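You operate a simulated robot arm through the tools that you are given. There is no shell and no other tool.

You are at the controls of a simulated two-armed robot. One attempt, no reset.

JOB
Rinse the white funnel in the drain bowl with jar 29's water.
Fine: jar emptied, nearly all of it through the funnel; jar and funnel go back to their places. Set down upright: what you pick out.
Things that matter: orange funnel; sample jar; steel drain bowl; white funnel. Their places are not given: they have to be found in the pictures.

Only the result counts: the job must be done as asked and must still hold three seconds after the hand-in. Knocking over, shifting, dropping, spilling or breaking anything else fails it.

ROBOT AND FRAMES
Two 6-joint arms with fingered hands on one trunk that stands fixed in place. Base frame: the origin is at the foot of the trunk, x ahead of it, y to its left, z up. Units: mm, rad, N and s.
The left shoulder is at [20, 157, 829], the right one opposite. With the tool pointing down near the work surface each hand reaches from about 100 to 820 mm from the base axis, measured 20 degrees to its own side. Payload 4.1 kg a hand.
Tool frame (each hand has its own): the origin (TCP) lies between the finger pads and is the grasp point; the fingertips stand 33 mm ahead of it; z points along the fingers, y is the line along which they close. Largest opening 112 mm; the body of the gripper starts 39 mm behind the TCP. The gripper is a hand of 4 fingers: y runs from the thumb to the fingers, the wrist lies at [-16, -118, -200] in the tool frame, and closing takes about 1.5 s.
Orientation is that of the tool frame in the base frame, as a unit quaternion [w, x, y, z]. With the fingers straight down and the wrist toward the robot, the tool's x, y and z point along [0, 1, 0], [1, 0, 0] and [0, 0, -1] of the base frame.

CONTROLS
- The arms move only by the tool play_rows. It takes "left_targets", "right_targets" or both (then of equal length, played together; a hand with none holds still); each is a list of rows, each a list of 3 entries, a list of its own where there are three numbers: the shift along the base's x, y, z in mm, then the turn, a rotation vector about the base's x, y, z in rad, then the gripper command, from -1 (shut) to 1 (fully open), values between in proportion. In form: [[[x, y, z], [wx, wy, wz], hand], ...]. A call has 1 to 20 rows; each row is the pose to reach, as a shift and turn from the pose commanded when the call began. Rows are played at 5 a second. More than 50 mm and 0.15 rad between two rows, or a gripper value outside its range, and nothing of the call is played. A pose out of reach is approached as far as the arm can. The call stops where the force on the tool passes 40 N (or 10 N more than at its start, if that is more) or the arm is blocked; 0.2 s more then pass. The fingers move at their own pace (about 72 mm/s each) and stop on an object; they squeeze with about 24 N. The grip force told is the motor's: it shows also when the fingers shut on nothing. Time passes only in rows, and 0.2 s behind the last, so rows that repeat a pose let the fingers close. The reply holds the time, the measured pose of the TCP, the force on the tool along the base axes, the opening and the grip force, in the units named above and with some noise, with the torque about the TCP (base axes, N m) and any sound that the robot's microphone picked up.
- Cameras (640 x 400 px; columns grow to the right, rows downward): "scene" is now at [58.7, -15.6, 1465.2]; the picture's right is [-0.18, -0.98, 0.00], its down [-0.52, 0.10, -0.85] and it looks along [0.83, -0.16, -0.53] (base axes); focal length 290 px, centre (320, 200). "left" rides on the left gripper at [-66, -89, -130] in its tool frame; the picture's right is [-0.79, -0.29, 0.54], its down [0.55, -0.71, 0.44] and it looks along [0.26, 0.64, 0.72] (tool axes); focal length 247 px, centre (320, 200). "right" rides on the right gripper at [66, -89, -130] in its tool frame; the picture's right is [-0.79, 0.29, -0.54], its down [-0.55, -0.71, 0.44] and it looks along [-0.26, 0.64, 0.72] (tool axes); focal length 247 px, centre (320, 200).
- camera(camera): a new picture of that camera. The clock stands still meanwhile.
- set_grasp(shape, hand): the hand has 4 fingers and takes this shape, open, in about a second: jaw (thumb against the fingers, like two jaws); tri (thumb and two fingers); tip (a fingertip pinch); poke (one finger out to press); point (the index stretched); flat (the hand flat); cup (the hand cupped); fist (a fist). The gripper value then closes the fingers along that shape, each until it touches; the sizes above hold for jaw. It gives what a move gives, with no picture.
- aim_head(pan, tilt): turns the head with the scene camera to pan (to the left, within 1.501 rad either way) and tilt (down, from -0.506 to 1.204), counted from straight ahead of the robot. It gives what a move gives.
- probe_pixels(camera, pixels): there is no depth. For up to 12 entries [column, row, z] of the newest picture of that camera ("zoom" is the newest enlarged one), the place [x, y] in the base frame at which the ray of that pixel passes the height z, good to about 2 mm. The clock stands still meanwhile.
- zoom(camera, box): a new picture of the part [left, top, right, bottom] of that camera's present view, enlarged. The clock stands still meanwhile.
- hand_in(): hands the job in; it is judged then, once.

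Leave the grippers open and the arms clear of the work at the hand-in unless told otherwise.

The tools are called after ">>>" as a command line: name --argument value ..., lists and objects as JSON in quotes. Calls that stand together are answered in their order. play_rows: Moves the arms, as the interface text tells. Its arguments: {"type":"object","properties":{"left_targets":{"type":"array","items":{"type":"array"}},"right_targets":{"type":"array","items":{"type":"array"}}},"required":[]} The other tools are called the same way: set_grasp (shape, hand) gives the hand a shape; aim_head (pan, tilt) turns the head that bears the scene camera; camera (camera) takes a picture; probe_pixels (camera, pixels) gives the place at which the rays of pixels pass given heights; zoom (camera, box) takes an enlarged picture of a part of a camera's view; hand_in () hands the job in.

At the start:

```text
clock: 0.0
left_ee_pos: [363.1, 149.4, 1256.0]
left_orientation: [0.0, 0.732, 0.682, 0.0]
left_contact_force: [-0.1, 0.3, -0.8]
left_wrist_torque: [0.01, 0.02, -0.03]
left_grip_width: 111.5
left_gripper_force: 0.1
left_shape: jaw
right_ee_pos: [333.7, -205.2, 1322.3]
right_orientation: [0.001, 0.732, 0.681, 0.001]
right_contact_force: [-0.6, -0.7, 0.0]
right_wrist_torque: [0.02, 0.02, -0.02]
right_grip_width: 111.8
right_gripper_force: 0.0
right_shape: jaw
head pan, tilt: [-0.187, 0.562]
```

scene: 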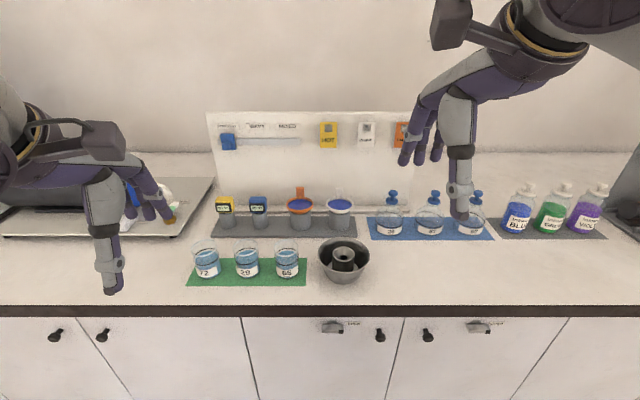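
right: 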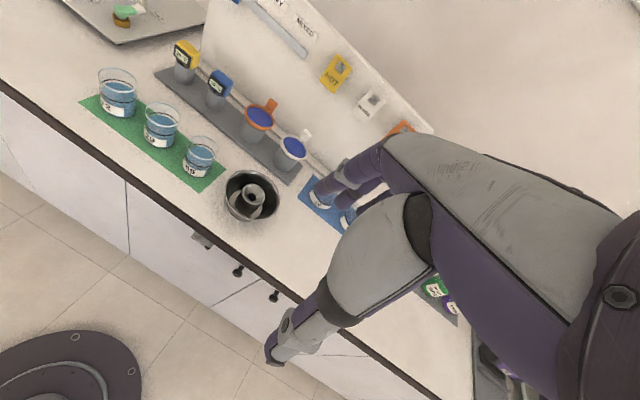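
left: 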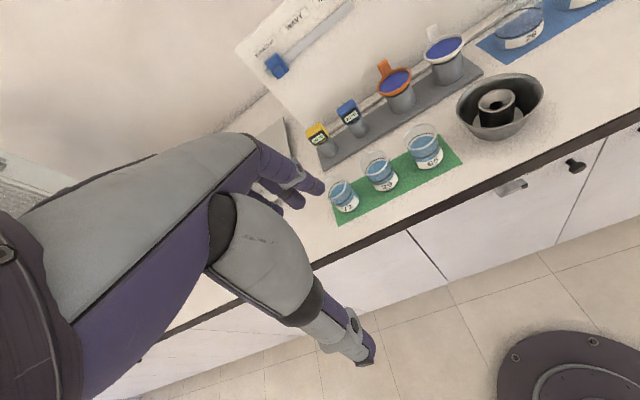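

I see three jars on a green mat (around columns 205–290, row 262), a steel drain bowl near (343, 260), and orange and white funnels at (300, 207) and (340, 207). I'll zoom in to read the labels and details.

>>> zoom --camera "scene" --box '[180, 170, 380, 295]'

>>> zoom --camera "left" --box '[300, 20, 560, 220]'

>>> zoom --camera "right" --box '[80, 30, 340, 230]'

>>> zoom --camera "scene" --box '[200, 105, 420, 165]'

```text
3.20 times, centred on (280, 232) of scene
```

zoom: 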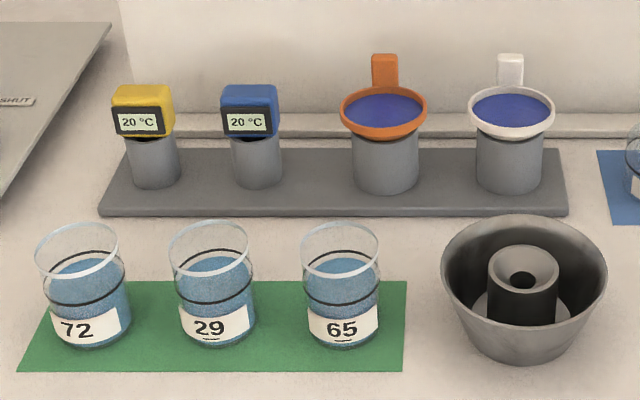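

```text
2.00 times, centred on (430, 120) of left
```

zoom: 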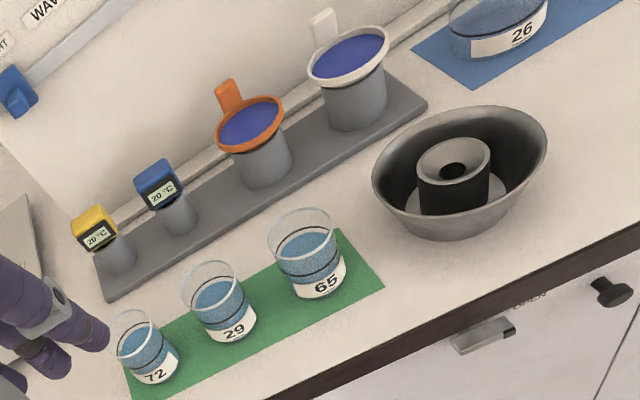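

```text
2.00 times, centred on (210, 130) of right
```

zoom: 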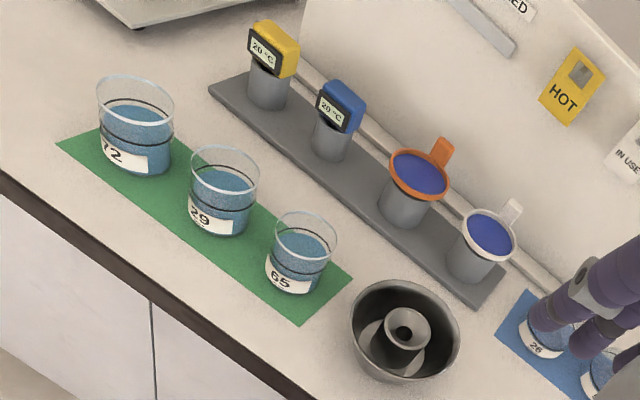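

```text
2.91 times, centred on (310, 135) of scene
```

zoom: 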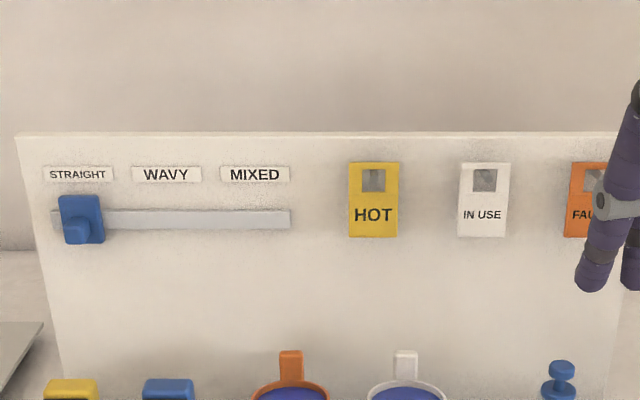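

Jar 29 is the middle one; the white funnel sits in the rightmost holder of the grey rack with its tab at the back. I need the heights, so I'll probe matching points in different cameras: the mat's right-front corner (scene 306,285; left 461,163; right 185+, ~190), at several heights.

>>> probe_pixels --camera "scene" --pixels '[[306, 285.3, 850], [306, 285.3, 900], [306, 285.3, 950], [306.5, 257.5, 850], [306.5, 257.5, 900], [306.5, 257.5, 950]]'

>>> probe_pixels --camera "left" --pixels '[[461.5, 163.5, 850], [461.5, 163.5, 900], [461.5, 163.5, 950], [439, 135, 850], [439, 135, 900], [439, 135, 950]]'

>>> probe_pixels --camera "right" --pixels '[[200, 191.5, 850], [200, 191.5, 900], [200, 191.5, 950], [226, 168, 850], [226, 168, 900], [226, 168, 950]]'

```text
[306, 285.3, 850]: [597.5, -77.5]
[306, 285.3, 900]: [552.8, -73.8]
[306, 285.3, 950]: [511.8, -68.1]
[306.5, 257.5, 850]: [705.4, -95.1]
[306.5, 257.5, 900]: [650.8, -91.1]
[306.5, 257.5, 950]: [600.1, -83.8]
```

```text
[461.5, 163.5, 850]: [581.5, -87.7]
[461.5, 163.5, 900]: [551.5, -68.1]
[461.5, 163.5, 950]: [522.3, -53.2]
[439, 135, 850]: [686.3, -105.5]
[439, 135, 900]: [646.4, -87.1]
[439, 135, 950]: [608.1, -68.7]
```

```text
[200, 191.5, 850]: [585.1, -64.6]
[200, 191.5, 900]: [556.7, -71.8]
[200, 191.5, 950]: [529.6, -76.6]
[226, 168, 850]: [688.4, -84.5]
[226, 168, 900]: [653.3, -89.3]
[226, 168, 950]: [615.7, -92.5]
```

The surface is at z≈900 (all three cameras agree there: corner about [553,-71]). The bench is turned about -10°. Next I'll take tight zooms of jar 29, the funnel and the bowl.

>>> zoom --camera "scene" --box '[215, 230, 279, 290]'

>>> zoom --camera "scene" --box '[310, 180, 374, 240]'

>>> zoom --camera "scene" --box '[310, 230, 380, 290]'

>>> zoom --camera "left" --box '[345, 130, 425, 200]'

>>> zoom --camera "left" --box '[415, 20, 555, 150]'

>>> zoom --camera "right" --box '[220, 100, 330, 230]'

>>> zoom --camera "right" --box '[120, 90, 200, 160]'

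```text
6.67 times, centred on (247, 260) of scene
```

zoom: 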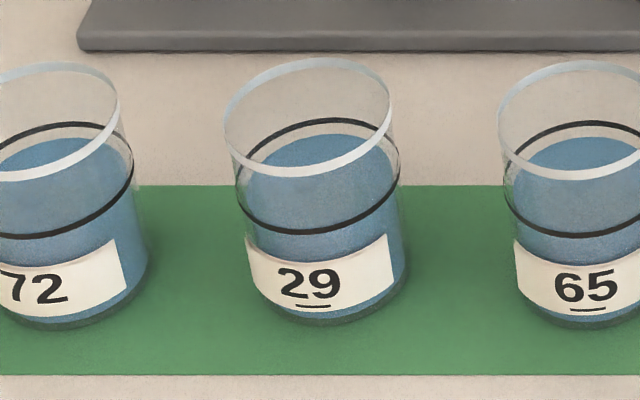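

```text
6.67 times, centred on (342, 210) of scene
```

zoom: 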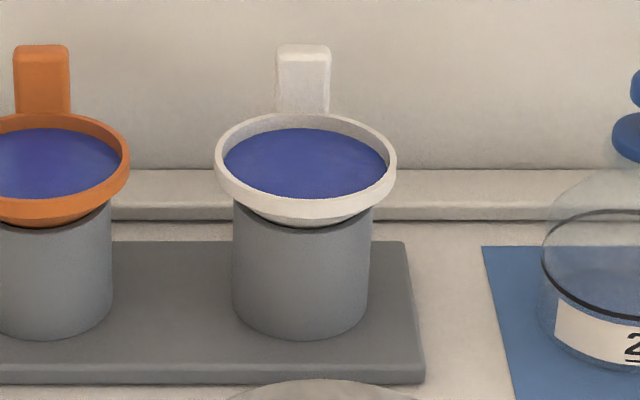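

```text
6.67 times, centred on (345, 260) of scene
```

zoom: 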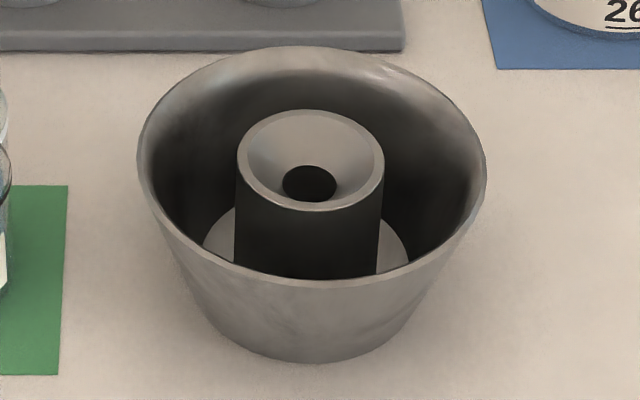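

```text
5.71 times, centred on (385, 165) of left
```

zoom: 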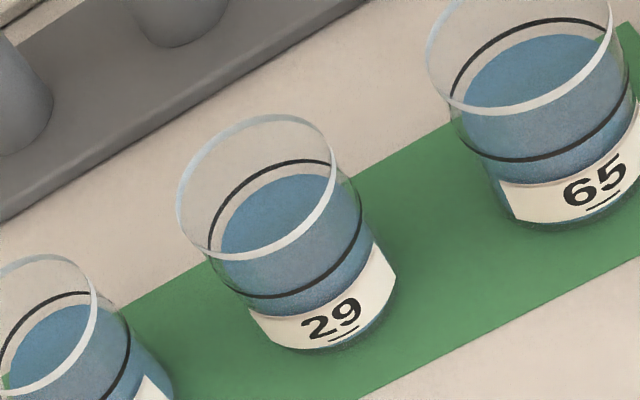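

```text
3.08 times, centred on (485, 85) of left
```

zoom: 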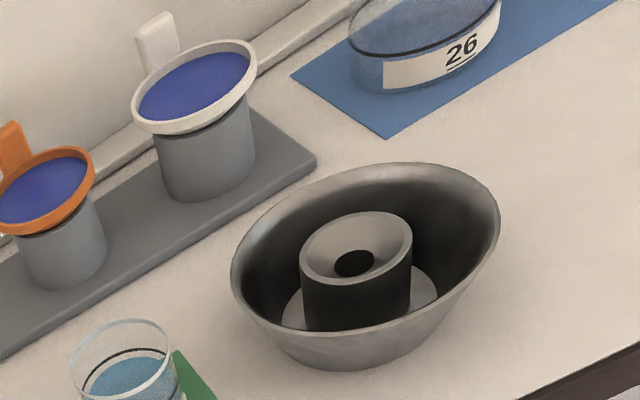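

```text
3.08 times, centred on (275, 165) of right
```

zoom: 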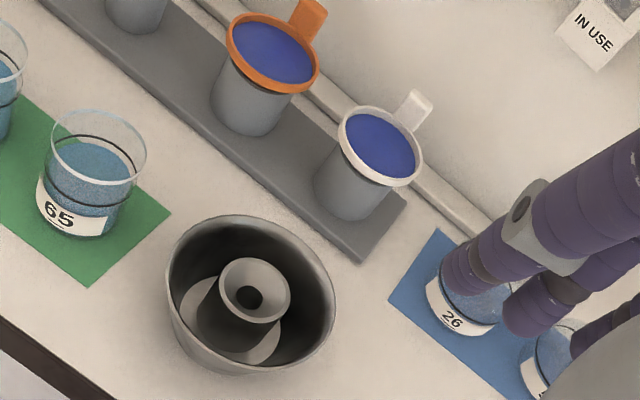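

```text
5.71 times, centred on (160, 125) of right
```

zoom: 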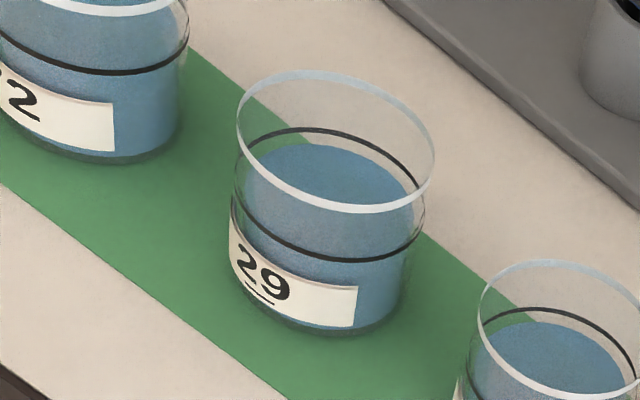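

I now estimate ellipse centres: jar 29 rim at scene (245,247.9), left (374,162.9), right (162.6,114.7); funnel rim at scene (339.9,203.6), left (444.1,48.3), right (294.8,147.8); and the bowl's stand top at scene (343.7,254). I'll probe each at several heights to triangulate.

>>> probe_pixels --camera "scene" --pixels '[[245.05, 247.85, 970], [245.05, 247.85, 990], [245.05, 247.85, 1010], [339.9, 203.55, 980], [339.9, 203.55, 1000], [339.9, 203.55, 1020], [343.8, 254.9, 950], [343.8, 254.9, 970], [343.8, 254.9, 990], [343.65, 254.0, 940], [343.65, 254.0, 960], [343.65, 254.0, 980]]'

>>> probe_pixels --camera "left" --pixels '[[374, 162.9, 970], [374, 162.9, 990], [374, 162.9, 1010], [444.1, 48.3, 980], [444.1, 48.3, 1000], [444.1, 48.3, 1020]]'

>>> probe_pixels --camera "right" --pixels '[[162.6, 114.7, 970], [162.6, 114.7, 990], [162.6, 114.7, 1010], [294.8, 147.8, 980], [294.8, 147.8, 1000], [294.8, 147.8, 1020]]'

```text
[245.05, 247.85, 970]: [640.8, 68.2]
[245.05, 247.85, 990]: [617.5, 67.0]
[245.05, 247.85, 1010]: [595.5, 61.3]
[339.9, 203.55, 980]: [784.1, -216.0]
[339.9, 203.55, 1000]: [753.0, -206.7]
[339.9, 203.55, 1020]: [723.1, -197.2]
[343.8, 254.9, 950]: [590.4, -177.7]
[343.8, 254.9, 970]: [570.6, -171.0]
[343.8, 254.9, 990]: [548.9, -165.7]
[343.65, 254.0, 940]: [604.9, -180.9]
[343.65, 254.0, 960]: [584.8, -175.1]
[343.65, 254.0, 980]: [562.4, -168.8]
```

```text
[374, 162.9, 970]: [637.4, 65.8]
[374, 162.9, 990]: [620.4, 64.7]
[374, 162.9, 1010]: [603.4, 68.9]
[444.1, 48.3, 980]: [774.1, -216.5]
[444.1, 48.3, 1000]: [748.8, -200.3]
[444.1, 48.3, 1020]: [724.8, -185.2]
```

```text
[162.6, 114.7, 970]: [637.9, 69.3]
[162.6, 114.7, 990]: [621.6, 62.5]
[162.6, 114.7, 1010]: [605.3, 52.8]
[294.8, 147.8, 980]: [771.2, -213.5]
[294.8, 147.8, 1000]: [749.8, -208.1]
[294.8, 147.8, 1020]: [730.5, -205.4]
```

Jar 29's rim centre comes out near (629, 66, 980) with a diameter of about 62 mm. The funnel rim is near (748,-205,1000) with a diameter of about 80 mm. Now I'll do the bowl's stand and rim using the left image (stand 497,100.9; rim 499.9,99.6) and the right image (253.6,193.9; 252.6,195.5).

>>> probe_pixels --camera "left" --pixels '[[497, 100.9, 930], [497, 100.9, 950], [497, 100.9, 970], [499.9, 99.6, 930], [499.9, 99.6, 950], [499.9, 99.6, 970]]'

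>>> probe_pixels --camera "right" --pixels '[[253.6, 193.9, 930], [253.6, 193.9, 950], [253.6, 193.9, 970], [252.6, 195.5, 930], [252.6, 195.5, 950], [252.6, 195.5, 970]]'

>>> probe_pixels --camera "scene" --pixels '[[339.45, 186.75, 1020], [339.45, 186.75, 1030], [339.45, 186.75, 1040], [339.45, 186.75, 1050], [320, 305, 900], [100, 305, 900], [600, 305, 900]]'

```text
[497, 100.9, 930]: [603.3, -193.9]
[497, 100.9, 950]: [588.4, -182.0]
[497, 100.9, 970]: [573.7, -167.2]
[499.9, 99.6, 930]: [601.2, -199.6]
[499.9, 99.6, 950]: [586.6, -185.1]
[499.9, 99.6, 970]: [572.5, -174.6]
```

```text
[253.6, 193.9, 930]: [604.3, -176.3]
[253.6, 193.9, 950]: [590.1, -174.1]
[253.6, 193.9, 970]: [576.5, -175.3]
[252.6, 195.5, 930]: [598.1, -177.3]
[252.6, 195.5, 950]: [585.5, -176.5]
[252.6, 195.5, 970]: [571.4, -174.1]
```

```text
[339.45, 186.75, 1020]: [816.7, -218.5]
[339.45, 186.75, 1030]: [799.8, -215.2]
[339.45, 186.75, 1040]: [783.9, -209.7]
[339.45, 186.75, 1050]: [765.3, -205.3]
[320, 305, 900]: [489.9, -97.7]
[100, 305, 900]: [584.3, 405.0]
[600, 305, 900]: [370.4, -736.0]
```

The stand top is about (584,-175.5,958), and the bowl rim is about (583,-176,957) with a diameter of about 131 mm. Next I check whether the funnel's tab stands up or lies flat, using its top centre in left (430.4,26.5) and right (306.8,130.9).

>>> probe_pixels --camera "left" --pixels '[[430.4, 26.5, 1000], [430.4, 26.5, 1020], [430.4, 26.5, 1040], [430.4, 26.5, 1060]]'

>>> probe_pixels --camera "right" --pixels '[[306.8, 130.9, 1000], [306.8, 130.9, 1020], [306.8, 130.9, 1040], [306.8, 130.9, 1060]]'

>>> aim_head --pan -0.2 --tilt 0.75

```text
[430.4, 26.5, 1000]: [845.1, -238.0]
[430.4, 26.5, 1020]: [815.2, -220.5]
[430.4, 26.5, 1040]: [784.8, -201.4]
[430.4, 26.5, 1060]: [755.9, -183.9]
```

```text
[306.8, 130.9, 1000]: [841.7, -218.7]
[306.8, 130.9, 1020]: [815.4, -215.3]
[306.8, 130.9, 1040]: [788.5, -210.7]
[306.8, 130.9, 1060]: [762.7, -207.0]
```

```text
clock: 0.7
left_ee_pos: [362.6, 147.6, 1256.7]
left_orientation: [0.001, 0.732, 0.681, -0.001]
left_contact_force: [-1.1, 0.6, -0.3]
left_wrist_torque: [0.01, 0.02, -0.02]
left_grip_width: 111.4
left_gripper_force: 0.1
left_shape: jaw
right_ee_pos: [334.2, -205.5, 1321.8]
right_orientation: [0.001, 0.732, 0.682, 0.0]
right_contact_force: [-0.8, 0.2, 0.9]
right_wrist_torque: [0.04, -0.05, 0.03]
right_grip_width: 111.7
right_gripper_force: 0.0
right_shape: jaw
head pan, tilt: [-0.201, 0.75]
```

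The three rays agree that the tab is upright, with its top near (795,-212,1032), just behind the rim. I'll take a new scene picture after the head tilt and look at the hands and the back board.

>>> camera --camera "scene"

>>> zoom --camera "scene" --box '[380, 0, 560, 190]'

>>> zoom --camera "scene" --box '[0, 20, 220, 280]'

```text
taken
```

scene: 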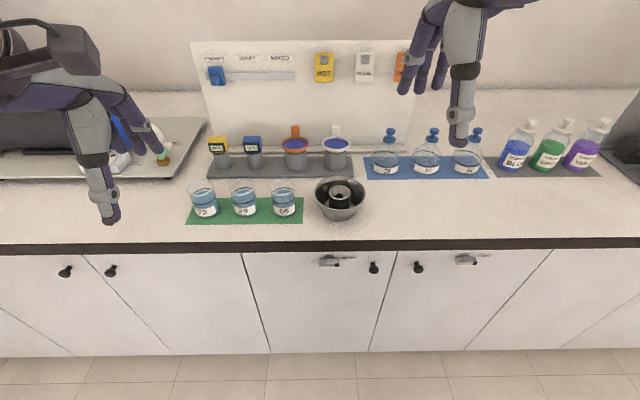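

```text
2.11 times, centred on (470, 95) of scene
```

zoom: 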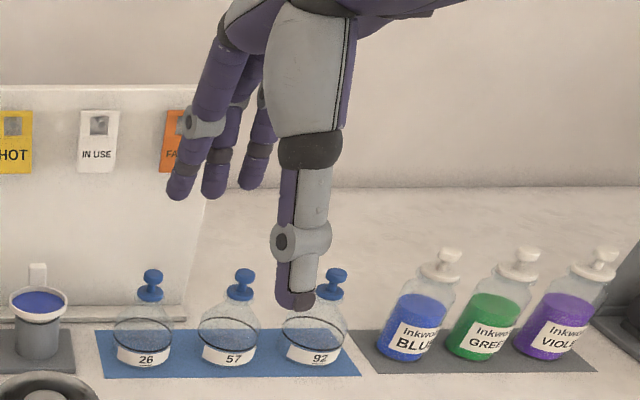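

```text
1.54 times, centred on (110, 150) of scene
```

zoom: 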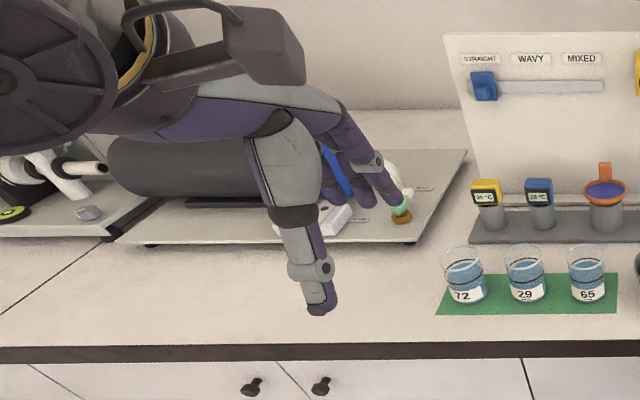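

The hand has a thumb facing three fingers that spread wide along tool x, and this matters for the grasp choice. The board behind the rack also matters for clearance. I'll bring the right hand over toward the funnel at a safe height, yawing -0.115 rad to align with the bench, to look closer.

>>> play_rows --right_targets '[[[40, 0, -10], [0, 0, -0.015], 1], [[80, 0, -20], [0, 0, -0.03], 1], [[120, 0, -30], [0, 0, -0.045], 1], [[160, 0, -40], [0, 0, -0.06], 1], [[200, 0, -50], [0, 0, -0.075], 1], [[240, -5, -60], [0, 0, -0.09], 1], [[270, -8, -70], [0, 0, -0.1], 1], [[290, -10, -80], [0, 0, -0.115], 1], [[290, -10, -80], [0, 0, -0.115], 1]]'

>>> camera --camera "right"

>>> camera --camera "scene"

```text
clock: 2.7
left_ee_pos: [362.8, 149.3, 1256.4]
left_orientation: [0.0, 0.732, 0.681, -0.001]
left_contact_force: [0.4, -0.5, 0.6]
left_wrist_torque: [0.02, 0.01, 0.01]
left_grip_width: 112.0
left_gripper_force: 0.0
left_shape: jaw
right_ee_pos: [623.2, -215.7, 1237.5]
right_orientation: [0.0, 0.769, 0.639, 0.001]
right_contact_force: [0.5, -0.5, -0.1]
right_wrist_torque: [-0.03, 0.02, -0.03]
right_grip_width: 111.7
right_gripper_force: 0.0
right_shape: jaw
right hand out of reach, approached as far as the arm can: row 8, 9
head pan, tilt: [-0.201, 0.75]
```

```text
taken
```

right: 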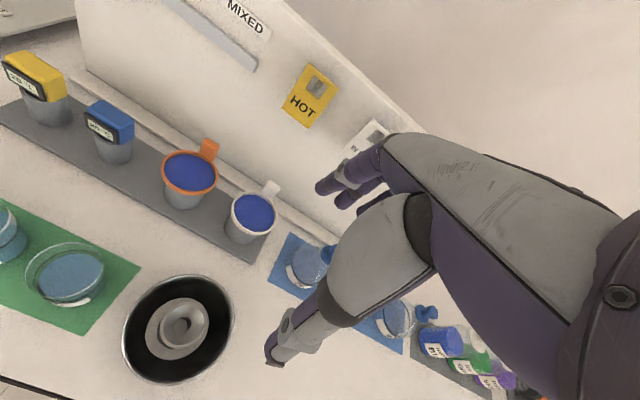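

```text
taken
```

scene: 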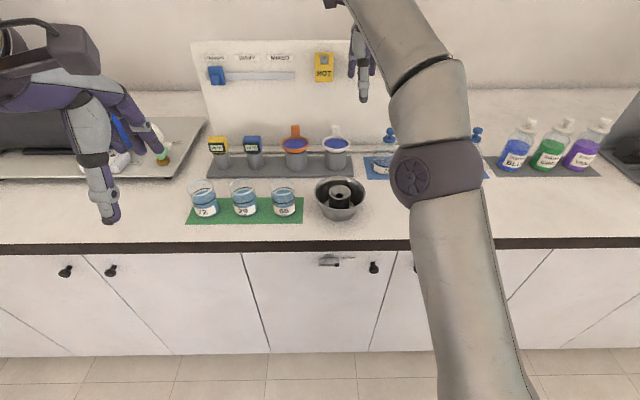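

The right hand hits its reach limit at this height: the wrist is about 780 mm from the shoulder. So at the tab I'll use a hand rolled to the right, with thumb in front of the tab, fingers behind it and the wrist right and up. Before that I need the flask and board clearances, so I'll zoom in on the right camera.

>>> zoom --camera "right" --box '[200, 150, 350, 290]'

>>> zoom --camera "scene" --box '[290, 100, 450, 200]'

```text
2.86 times, centred on (275, 220) of right
```

zoom: 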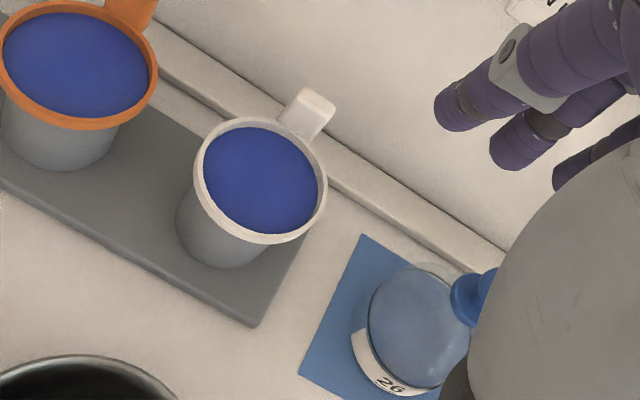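

```text
4.00 times, centred on (370, 150) of scene
```

zoom: 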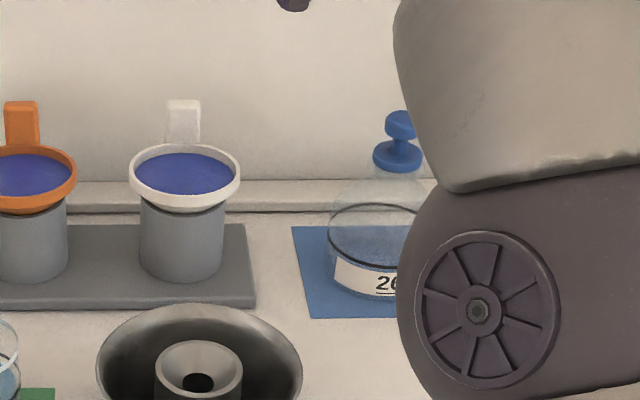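

I'll probe the funnel rim centre (right 254,213.35; scene 336.25,143), the tab top (right 274.65,184.65; scene 335.75,125.5), and the flask 26 stopper (scene 377.5,128.3), plus the ledge and board.

>>> probe_pixels --camera "right" --pixels '[[254, 213.35, 990], [254, 213.35, 1000], [254, 213.35, 1010], [274.65, 184.65, 1020], [274.65, 184.65, 1030], [274.65, 184.65, 1040], [326, 255, 1000], [326, 255, 1030], [326, 255, 1060], [283.75, 218.25, 900], [283.75, 218.25, 920]]'

>>> probe_pixels --camera "scene" --pixels '[[336.25, 143, 990], [336.25, 143, 1000], [336.25, 143, 1010], [335.75, 125.5, 1020], [335.75, 125.5, 1030], [335.75, 125.5, 1040], [377.5, 128.3, 1000], [377.5, 128.3, 1030], [377.5, 128.3, 1060], [327.5, 153.25, 900], [327.5, 145.75, 920], [357.5, 152, 900]]'

```text
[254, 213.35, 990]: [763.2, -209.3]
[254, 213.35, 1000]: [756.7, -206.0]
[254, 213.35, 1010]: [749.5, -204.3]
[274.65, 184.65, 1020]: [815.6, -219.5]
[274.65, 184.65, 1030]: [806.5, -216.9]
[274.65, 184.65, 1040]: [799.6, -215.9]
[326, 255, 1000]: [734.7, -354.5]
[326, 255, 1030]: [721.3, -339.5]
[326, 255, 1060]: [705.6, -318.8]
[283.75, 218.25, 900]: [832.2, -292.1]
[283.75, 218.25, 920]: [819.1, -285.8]
```

```text
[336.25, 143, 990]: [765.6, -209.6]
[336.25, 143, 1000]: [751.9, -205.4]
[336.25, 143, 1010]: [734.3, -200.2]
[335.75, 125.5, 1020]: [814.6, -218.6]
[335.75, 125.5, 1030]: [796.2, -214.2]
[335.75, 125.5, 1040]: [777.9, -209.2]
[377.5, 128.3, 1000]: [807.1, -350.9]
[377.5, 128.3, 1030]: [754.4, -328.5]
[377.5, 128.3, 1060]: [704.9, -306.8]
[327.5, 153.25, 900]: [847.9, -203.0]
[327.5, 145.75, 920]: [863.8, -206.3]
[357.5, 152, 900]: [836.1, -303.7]
```

The rays cross at the funnel rim around (759,-207.5,995) and at the tab top around (815,-219,1020). The ledge front is about 87 mm behind the funnel centre. Next I'll check the flask 26 footprint on the blue mat.

>>> probe_pixels --camera "scene" --pixels '[[363, 156.5, 900], [367.5, 179.5, 900], [387, 168.75, 900], [371, 174.5, 900], [313, 225.8, 960], [390, 128, 1020], [355.5, 176, 907], [353.5, 156, 907]]'

>>> probe_pixels --camera "right" --pixels '[[178, 328, 958], [184, 327, 958], [289.5, 232, 900], [249, 218, 907]]'

```text
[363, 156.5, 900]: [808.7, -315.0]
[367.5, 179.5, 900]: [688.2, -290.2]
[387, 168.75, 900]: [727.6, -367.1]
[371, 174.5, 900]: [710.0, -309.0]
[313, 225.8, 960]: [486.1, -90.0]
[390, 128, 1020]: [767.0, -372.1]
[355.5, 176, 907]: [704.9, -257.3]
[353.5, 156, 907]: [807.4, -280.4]
```

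```text
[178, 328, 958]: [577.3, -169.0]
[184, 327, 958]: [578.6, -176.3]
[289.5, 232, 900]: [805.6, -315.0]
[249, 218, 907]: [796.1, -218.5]
```

Flask 26 stands near (738,-358) with its stopper top at about z 1040, so the hand has to pass above it. I'll try the 'tip' pinch shape on the right hand and see how the fingers look, since the tab is small.

>>> set_grasp --hand "right" --shape "tip"

>>> camera --camera "right"

>>> aim_head --pan -0.2 --tilt 0.5

>>> camera --camera "scene"

```text
clock: 3.6
left_ee_pos: [363.1, 149.0, 1256.6]
left_orientation: [0.001, 0.732, 0.682, 0.0]
left_contact_force: [-0.2, 0.8, -0.4]
left_wrist_torque: [0.0, -0.01, -0.01]
left_grip_width: 111.8
left_gripper_force: 0.0
left_shape: jaw
right_ee_pos: [622.6, -215.9, 1238.1]
right_orientation: [0.0, 0.77, 0.638, 0.001]
right_contact_force: [0.4, 0.9, 0.9]
right_wrist_torque: [0.02, -0.02, 0.01]
right_grip_width: 111.8
right_gripper_force: 0.0
right_shape: tip
head pan, tilt: [-0.201, 0.75]
```

```text
taken
```

right: 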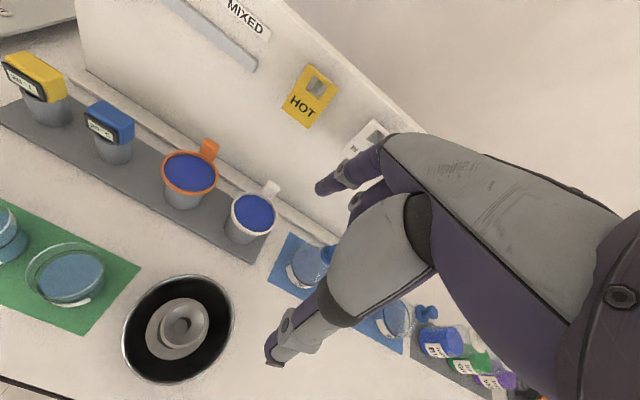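

```text
clock: 4.4
left_ee_pos: [364.1, 149.5, 1255.6]
left_orientation: [0.001, 0.732, 0.682, -0.001]
left_contact_force: [-0.2, 0.1, 0.3]
left_wrist_torque: [-0.02, -0.02, 0.01]
left_grip_width: 111.7
left_gripper_force: 0.0
left_shape: jaw
right_ee_pos: [622.8, -216.6, 1238.9]
right_orientation: [0.001, 0.77, 0.638, 0.001]
right_contact_force: [0.3, -0.9, 0.0]
right_wrist_torque: [-0.02, -0.01, -0.01]
right_grip_width: 111.8
right_gripper_force: 0.0
right_shape: tip
head pan, tilt: [-0.201, 0.499]
```

```text
taken
```

scene: 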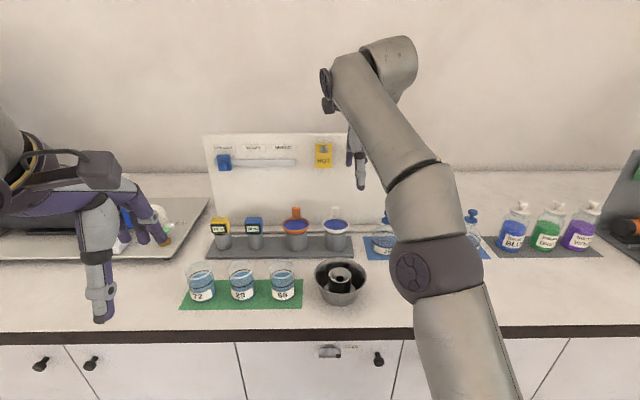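

The tip shape leaves the index opposed to the thumb with the others curled away, which suits the tab. Now I'll roll the right hand by 1.0 rad about the bench-forward axis (wrist going right) at a safe height of about 1180.

>>> play_rows --right_targets '[[[2, -9, -8], [0.123, -0.023, 0], 1], [[4, -18, -16], [0.246, -0.046, 0], 1], [[6, -28, -24], [0.369, -0.069, 0], 1], [[8, -38, -32], [0.492, -0.092, 0], 1], [[10, -47, -40], [0.614, -0.115, 0], 1], [[12, -56, -48], [0.737, -0.138, 0], 1], [[14, -65, -55], [0.86, -0.161, 0], 1], [[16, -75, -62], [0.983, -0.184, 0], 1], [[16, -75, -62], [0.983, -0.184, 0], 1]]'

>>> camera --camera "right"

>>> camera --camera "scene"

```text
clock: 6.4
left_ee_pos: [363.8, 148.5, 1255.0]
left_orientation: [0.001, 0.732, 0.682, -0.001]
left_contact_force: [-0.1, -0.5, 0.5]
left_wrist_torque: [0.0, -0.01, 0.02]
left_grip_width: 111.5
left_gripper_force: 0.0
left_shape: jaw
right_ee_pos: [638.4, -291.3, 1177.9]
right_orientation: [-0.307, 0.675, 0.56, 0.369]
right_contact_force: [0.2, -0.7, 0.2]
right_wrist_torque: [-0.03, 0.0, -0.02]
right_grip_width: 111.8
right_gripper_force: 0.0
right_shape: tip
head pan, tilt: [-0.201, 0.499]
```

```text
taken
```

right: 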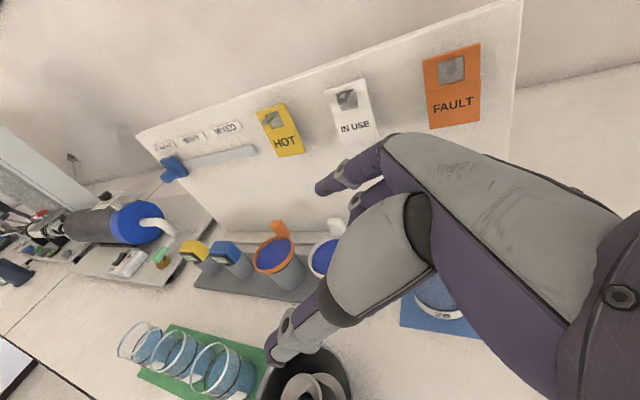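

```text
taken
```

scene: 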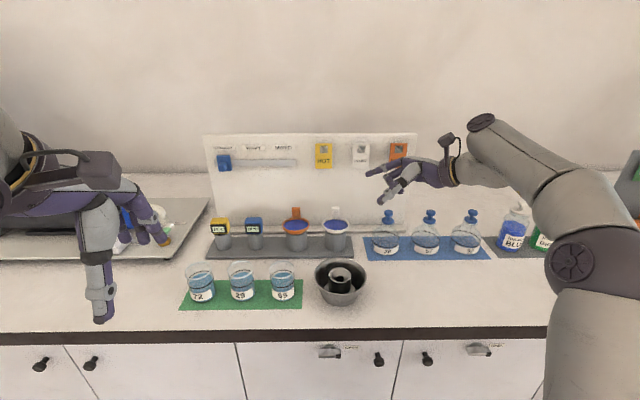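

The hand is rolled now, with the fingers pointing left-down and the forearm coming in from the right. I'll check where the ink bottles are relative to the forearm before moving forward, and re-measure the funnel in this scene view.

>>> zoom --camera "scene" --box '[290, 110, 490, 260]'

>>> probe_pixels --camera "scene" --pixels '[[512, 250, 900], [487, 237, 900], [503, 258, 900], [545, 250, 900]]'

```text
2.67 times, centred on (390, 185) of scene
```

zoom: 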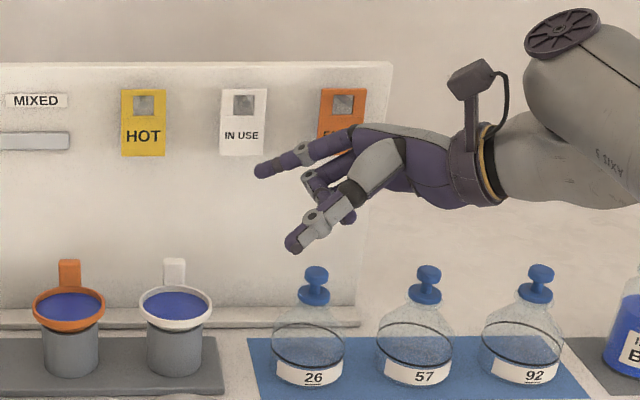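

```text
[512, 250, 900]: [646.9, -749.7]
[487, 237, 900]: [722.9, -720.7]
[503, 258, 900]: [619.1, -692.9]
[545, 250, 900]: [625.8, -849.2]
```

The ink bottles are far away (y<-690), so the forearm is fine. I'll move the right hand to a pre-grasp position up and right of the tab, with a slight 0.2 rad turn so the knuckles stay off the back board, and with the fingers narrowed to about 50 mm.

>>> play_rows --right_targets '[[[20, 3, -10], [-0.003, -0.018, -0.028], 0.6], [[40, 6, -20], [-0.007, -0.036, -0.056], 0.2], [[60, 9, -35], [-0.01, -0.053, -0.084], -0.1], [[85, 12, -55], [-0.013, -0.07, -0.112], -0.1], [[110, 15, -75], [-0.017, -0.088, -0.14], -0.1], [[130, 17, -95], [-0.02, -0.106, -0.168], -0.1], [[146, 19, -112], [-0.02, -0.106, -0.168], -0.1], [[146, 19, -112], [-0.02, -0.106, -0.168], -0.1]]'

>>> camera --camera "right"

>>> zoom --camera "scene" --box '[290, 130, 450, 260]'

```text
clock: 8.2
left_ee_pos: [363.1, 148.4, 1255.5]
left_orientation: [0.001, 0.732, 0.681, -0.001]
left_contact_force: [-0.6, 0.1, 0.8]
left_wrist_torque: [0.0, 0.0, 0.03]
left_grip_width: 111.7
left_gripper_force: 0.1
left_shape: jaw
right_ee_pos: [782.7, -271.8, 1064.2]
right_orientation: [-0.237, 0.702, 0.521, 0.424]
right_contact_force: [-1.0, 0.3, 0.0]
right_wrist_torque: [0.0, -0.01, -0.02]
right_grip_width: 50.7
right_gripper_force: 0.1
right_shape: tip
head pan, tilt: [-0.201, 0.499]
```

```text
taken
```

right: 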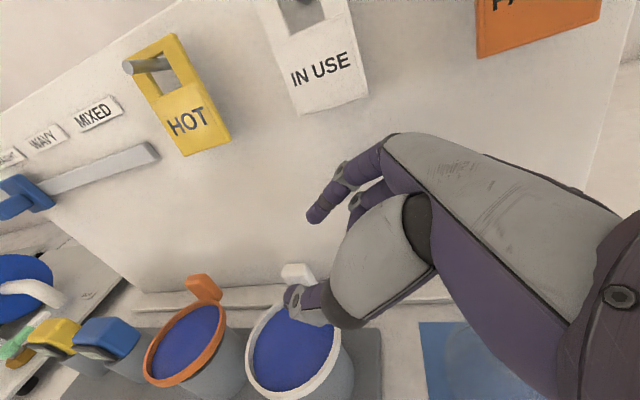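

```text
3.08 times, centred on (370, 195) of scene
```

zoom: 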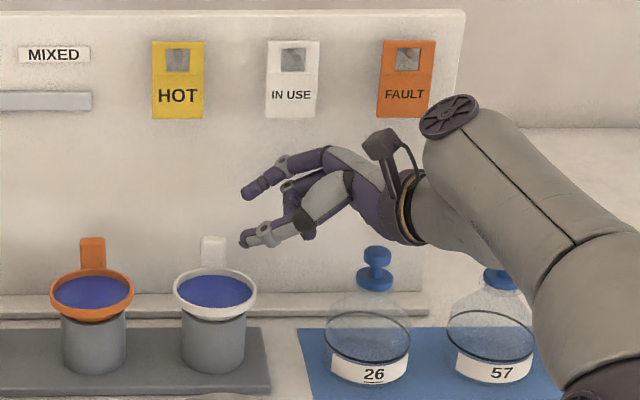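

The tab shows at about (298,272) in the right picture, between the thumb tip (~(297,300)) and the index tip (~(315,215)). I'll zoom in to measure it.

>>> zoom --camera "right" --box '[220, 200, 380, 340]'

>>> zoom --camera "scene" --box '[310, 180, 390, 230]'

```text
2.86 times, centred on (300, 270) of right
```

zoom: 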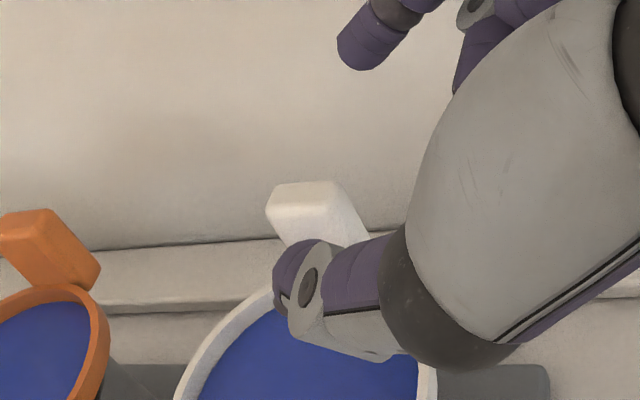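

```text
8.00 times, centred on (350, 205) of scene
```

zoom: 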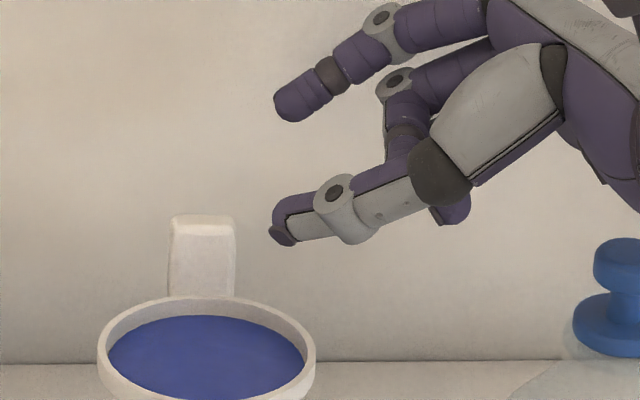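

I'll use the tab's back-top edge midpoint, right (294.4,264.2) and scene (335.4,206.8), and the corners to triangulate.

>>> probe_pixels --camera "right" --pixels '[[294.4, 264.2, 1010], [294.4, 264.2, 1020], [294.4, 264.2, 1030], [294.4, 264.2, 1040], [284.2, 265.1, 1025], [304.5, 263.4, 1025]]'

>>> probe_pixels --camera "scene" --pixels '[[335.4, 206.8, 1010], [335.4, 206.8, 1020], [335.4, 206.8, 1030], [335.4, 206.8, 1040], [335.9, 222.8, 990], [335.9, 222.8, 1000], [322.1, 222, 995], [349.5, 222, 995]]'

```text
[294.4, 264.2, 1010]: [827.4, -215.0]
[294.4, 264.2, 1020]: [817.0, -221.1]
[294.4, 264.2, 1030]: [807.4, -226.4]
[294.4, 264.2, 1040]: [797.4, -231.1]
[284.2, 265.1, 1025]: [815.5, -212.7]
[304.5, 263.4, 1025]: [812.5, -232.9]
```

```text
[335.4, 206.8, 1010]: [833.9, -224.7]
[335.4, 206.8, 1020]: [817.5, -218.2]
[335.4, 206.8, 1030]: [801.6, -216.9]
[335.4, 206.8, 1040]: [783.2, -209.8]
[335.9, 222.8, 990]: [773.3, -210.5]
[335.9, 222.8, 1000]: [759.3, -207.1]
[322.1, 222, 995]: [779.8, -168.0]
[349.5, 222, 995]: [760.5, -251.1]
```

The rays cross well: the tab's back-top edge is at (818,-219.5,1019). I'll zoom tighter on both tabs (they're identical) to judge thickness and slant.

>>> zoom --camera "right" --box '[215, 255, 255, 305]'

>>> zoom --camera "right" --box '[275, 250, 345, 300]'

>>> zoom --camera "scene" --box '[315, 195, 355, 225]'

```text
8.00 times, centred on (235, 280) of right
```

zoom: 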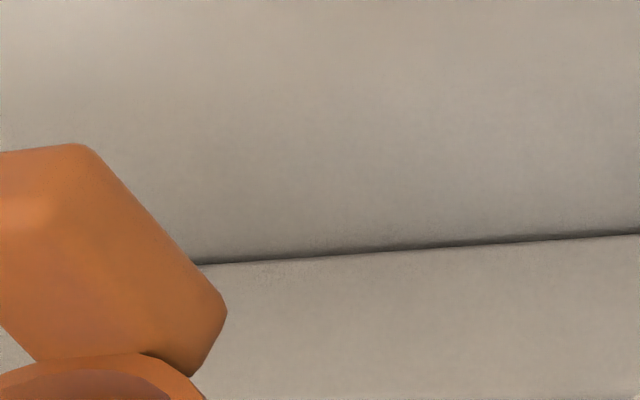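

```text
8.00 times, centred on (310, 275) of right
```

zoom: 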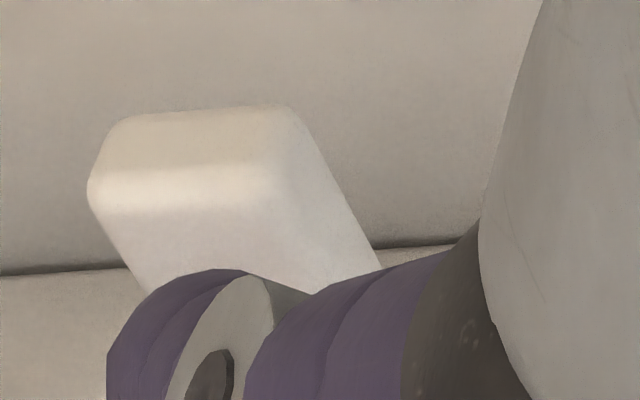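

```text
13.33 times, centred on (335, 210) of scene
```

zoom: 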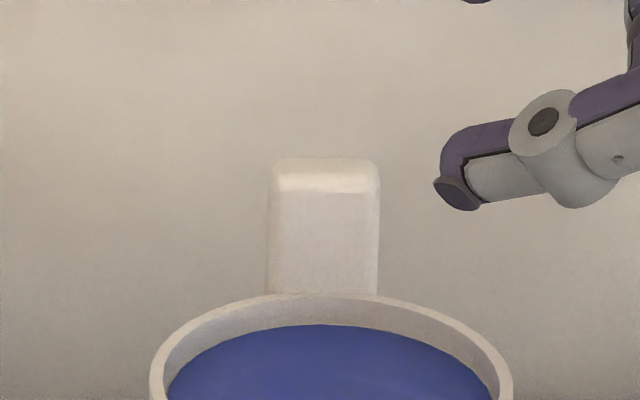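

The tab measures about 25 mm wide, 13 mm thick and 27 mm tall, centred near (811,-218,1007). I'll advance to 20 mm short of the grasp with a 40 mm opening, then check alignment.

>>> play_rows --right_targets '[[[4, 7, -12], [0, 0, 0], -0.29], [[7, 13, -23], [0, 0, 0], -0.29], [[10.4, 19.2, -34], [0, 0, 0], -0.29], [[10.4, 19.2, -34], [0, 0, 0], -0.29], [[10.4, 19.2, -34], [0, 0, 0], -0.29]]'

>>> zoom --camera "right" --box '[240, 200, 380, 330]'

>>> zoom --camera "scene" --box '[310, 180, 390, 230]'

```text
clock: 9.4
left_ee_pos: [363.0, 149.3, 1255.3]
left_orientation: [0.001, 0.732, 0.681, -0.001]
left_contact_force: [0.5, 0.2, -0.8]
left_wrist_torque: [-0.02, 0.01, 0.01]
left_grip_width: 111.5
left_gripper_force: 0.1
left_shape: jaw
right_ee_pos: [794.4, -252.8, 1030.7]
right_orientation: [-0.238, 0.703, 0.52, 0.422]
right_contact_force: [0.7, -0.4, 0.3]
right_wrist_torque: [0.01, 0.0, 0.01]
right_grip_width: 40.3
right_gripper_force: 0.1
right_shape: tip
head pan, tilt: [-0.201, 0.499]
```

```text
3.08 times, centred on (310, 265) of right
```

zoom: 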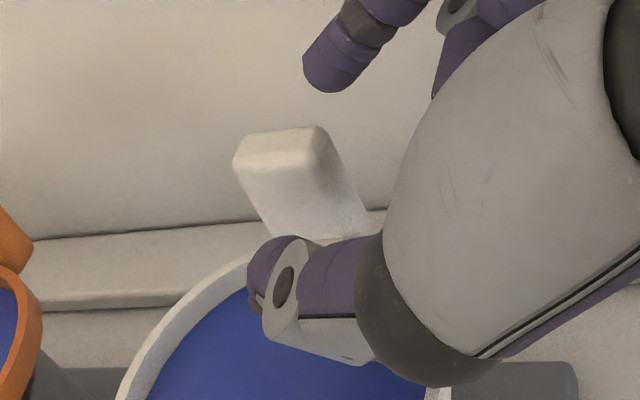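

```text
8.00 times, centred on (350, 205) of scene
```

zoom: 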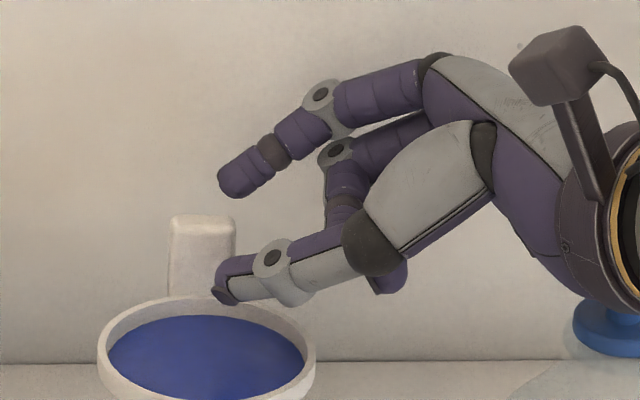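

The thumb is in front of the tab and the index behind and above it. I'll check the thumb tip against the expected position, probing scene (339,214) at z≈1011.

>>> probe_pixels --camera "scene" --pixels '[[339.4, 215.5, 1011], [339.4, 217.5, 1003], [341.9, 201, 1011], [341.9, 201, 1030]]'

>>> probe_pixels --camera "right" --pixels '[[294.5, 288, 1011], [306, 227, 1020], [291, 250, 1019]]'

```text
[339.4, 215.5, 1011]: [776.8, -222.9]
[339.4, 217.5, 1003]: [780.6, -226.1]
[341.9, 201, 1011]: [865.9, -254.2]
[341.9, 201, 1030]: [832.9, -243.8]
```

```text
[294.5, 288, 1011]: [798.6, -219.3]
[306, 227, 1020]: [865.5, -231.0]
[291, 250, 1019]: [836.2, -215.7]
```

The predicted tab pixel matches the observed one to about 2 px. I'll advance to the grasp pose and then close the pinch on the tab.

>>> play_rows --right_targets '[[[3, 5.5, -2.4], [0, 0, 0], -0.29], [[6, 11, -4.9], [0, 0, 0], -0.29], [[8.7, 16.5, -7.3], [0, 0, 0], -0.29], [[8.7, 16.5, -7.3], [0, 0, 0], -0.29]]'

>>> zoom --camera "scene" --box '[310, 180, 390, 230]'

>>> zoom --camera "right" --box '[240, 200, 380, 330]'

```text
clock: 10.4
left_ee_pos: [361.2, 148.6, 1256.3]
left_orientation: [0.001, 0.732, 0.681, 0.0]
left_contact_force: [0.5, -0.4, 0.1]
left_wrist_torque: [0.03, -0.02, 0.01]
left_grip_width: 111.4
left_gripper_force: 0.0
left_shape: jaw
right_ee_pos: [804.1, -235.8, 1023.2]
right_orientation: [-0.238, 0.703, 0.521, 0.422]
right_contact_force: [-0.3, 0.2, 0.0]
right_wrist_torque: [0.01, -0.03, 0.01]
right_grip_width: 39.9
right_gripper_force: 0.0
right_shape: tip
head pan, tilt: [-0.201, 0.499]
```

```text
8.00 times, centred on (350, 205) of scene
```

zoom: 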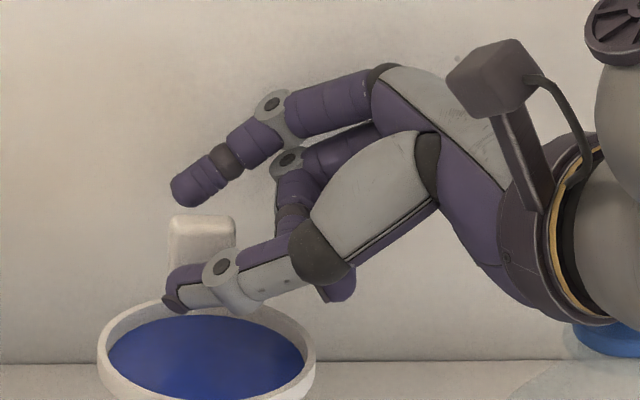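

```text
3.08 times, centred on (310, 265) of right
```

zoom: 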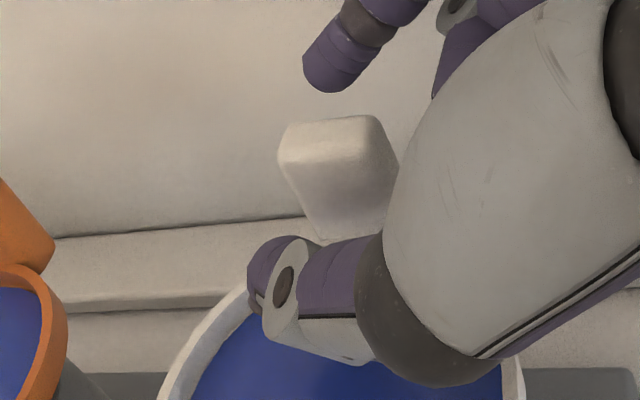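

The fingers' centrelines sit outside the pads, which explains the offsets. The thumb tip's underside would graze the rim, so I raise by 3 mm and then close onto the tab.

>>> play_rows --right_targets '[[[0, 0, 3], [0, 0, 0], -0.29], [[0, 0, 3], [0, 0, 0], -0.45], [[0, 0, 3], [0, 0, 0], -0.6], [[0, 0, 3], [0, 0, 0], -0.75], [[0, 0, 3], [0, 0, 0], -0.9], [[0, 0, 3], [0, 0, 0], -1], [[0, 0, 3], [0, 0, 0], -1], [[0, 0, 3], [0, 0, 0], -1], [[0, 0, 3], [0, 0, 0], -1]]'

>>> zoom --camera "scene" --box '[310, 180, 390, 230]'

>>> zoom --camera "right" --box '[240, 200, 380, 330]'

```text
clock: 12.4
left_ee_pos: [362.0, 149.4, 1255.4]
left_orientation: [0.001, 0.732, 0.681, -0.001]
left_contact_force: [0.3, 1.0, 0.3]
left_wrist_torque: [0.02, -0.04, -0.03]
left_grip_width: 111.7
left_gripper_force: 0.0
left_shape: jaw
right_ee_pos: [801.7, -236.8, 1027.9]
right_orientation: [-0.237, 0.702, 0.521, 0.423]
right_contact_force: [0.1, 1.0, 2.3]
right_wrist_torque: [0.11, 0.14, -0.08]
right_grip_width: 9.8
right_gripper_force: 24.4
right_shape: tip
head pan, tilt: [-0.201, 0.499]
```

```text
8.00 times, centred on (350, 205) of scene
```

zoom: 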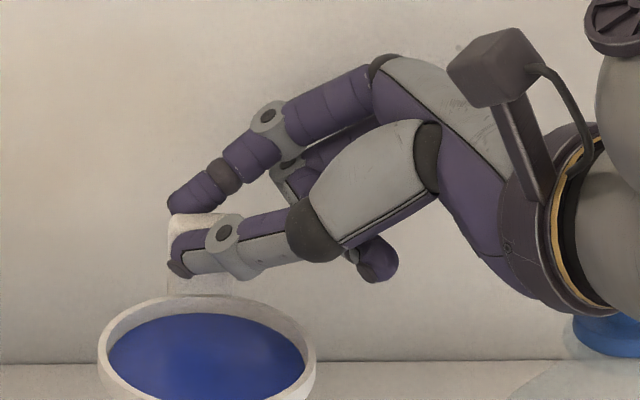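

```text
3.08 times, centred on (310, 265) of right
```

zoom: 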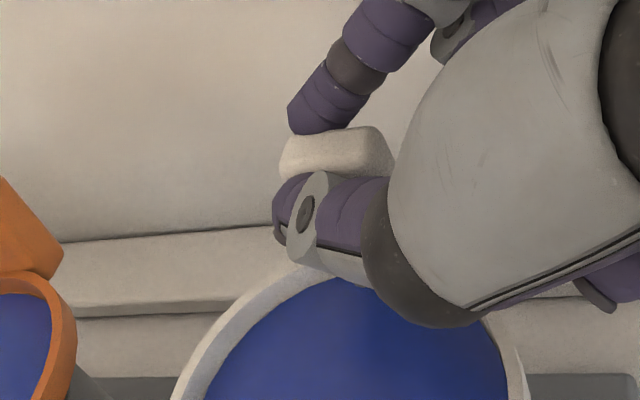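

The pinch holds with a width of 9.8 mm and a force of 24 N. I'll lift 20 mm slowly to test the hold.

>>> play_rows --right_targets '[[[0, 0, 4], [0, 0, 0], -1], [[0, 0, 8], [0, 0, 0], -1], [[0, 0, 12], [0, 0, 0], -1], [[0, 0, 16], [0, 0, 0], -1], [[0, 0, 20], [0, 0, 0], -1], [[0, 0, 20], [0, 0, 0], -1]]'

>>> zoom --camera "scene" --box '[290, 170, 400, 260]'

```text
clock: 13.8
left_ee_pos: [362.0, 149.0, 1257.0]
left_orientation: [0.0, 0.732, 0.681, -0.001]
left_contact_force: [0.3, -0.2, -0.2]
left_wrist_torque: [0.01, -0.01, 0.0]
left_grip_width: 111.6
left_gripper_force: 0.1
left_shape: jaw
right_ee_pos: [803.4, -237.3, 1048.0]
right_orientation: [-0.238, 0.702, 0.52, 0.424]
right_contact_force: [-2.2, 1.4, -0.3]
right_wrist_torque: [0.03, 0.2, 0.02]
right_grip_width: 9.8
right_gripper_force: 23.6
right_shape: tip
head pan, tilt: [-0.201, 0.499]
```

```text
4.44 times, centred on (345, 215) of scene
```

zoom: 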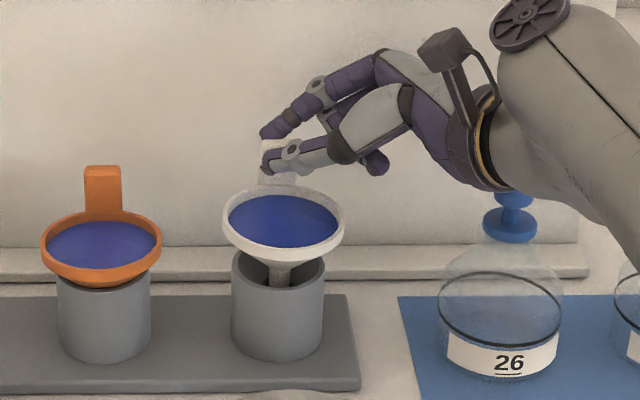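

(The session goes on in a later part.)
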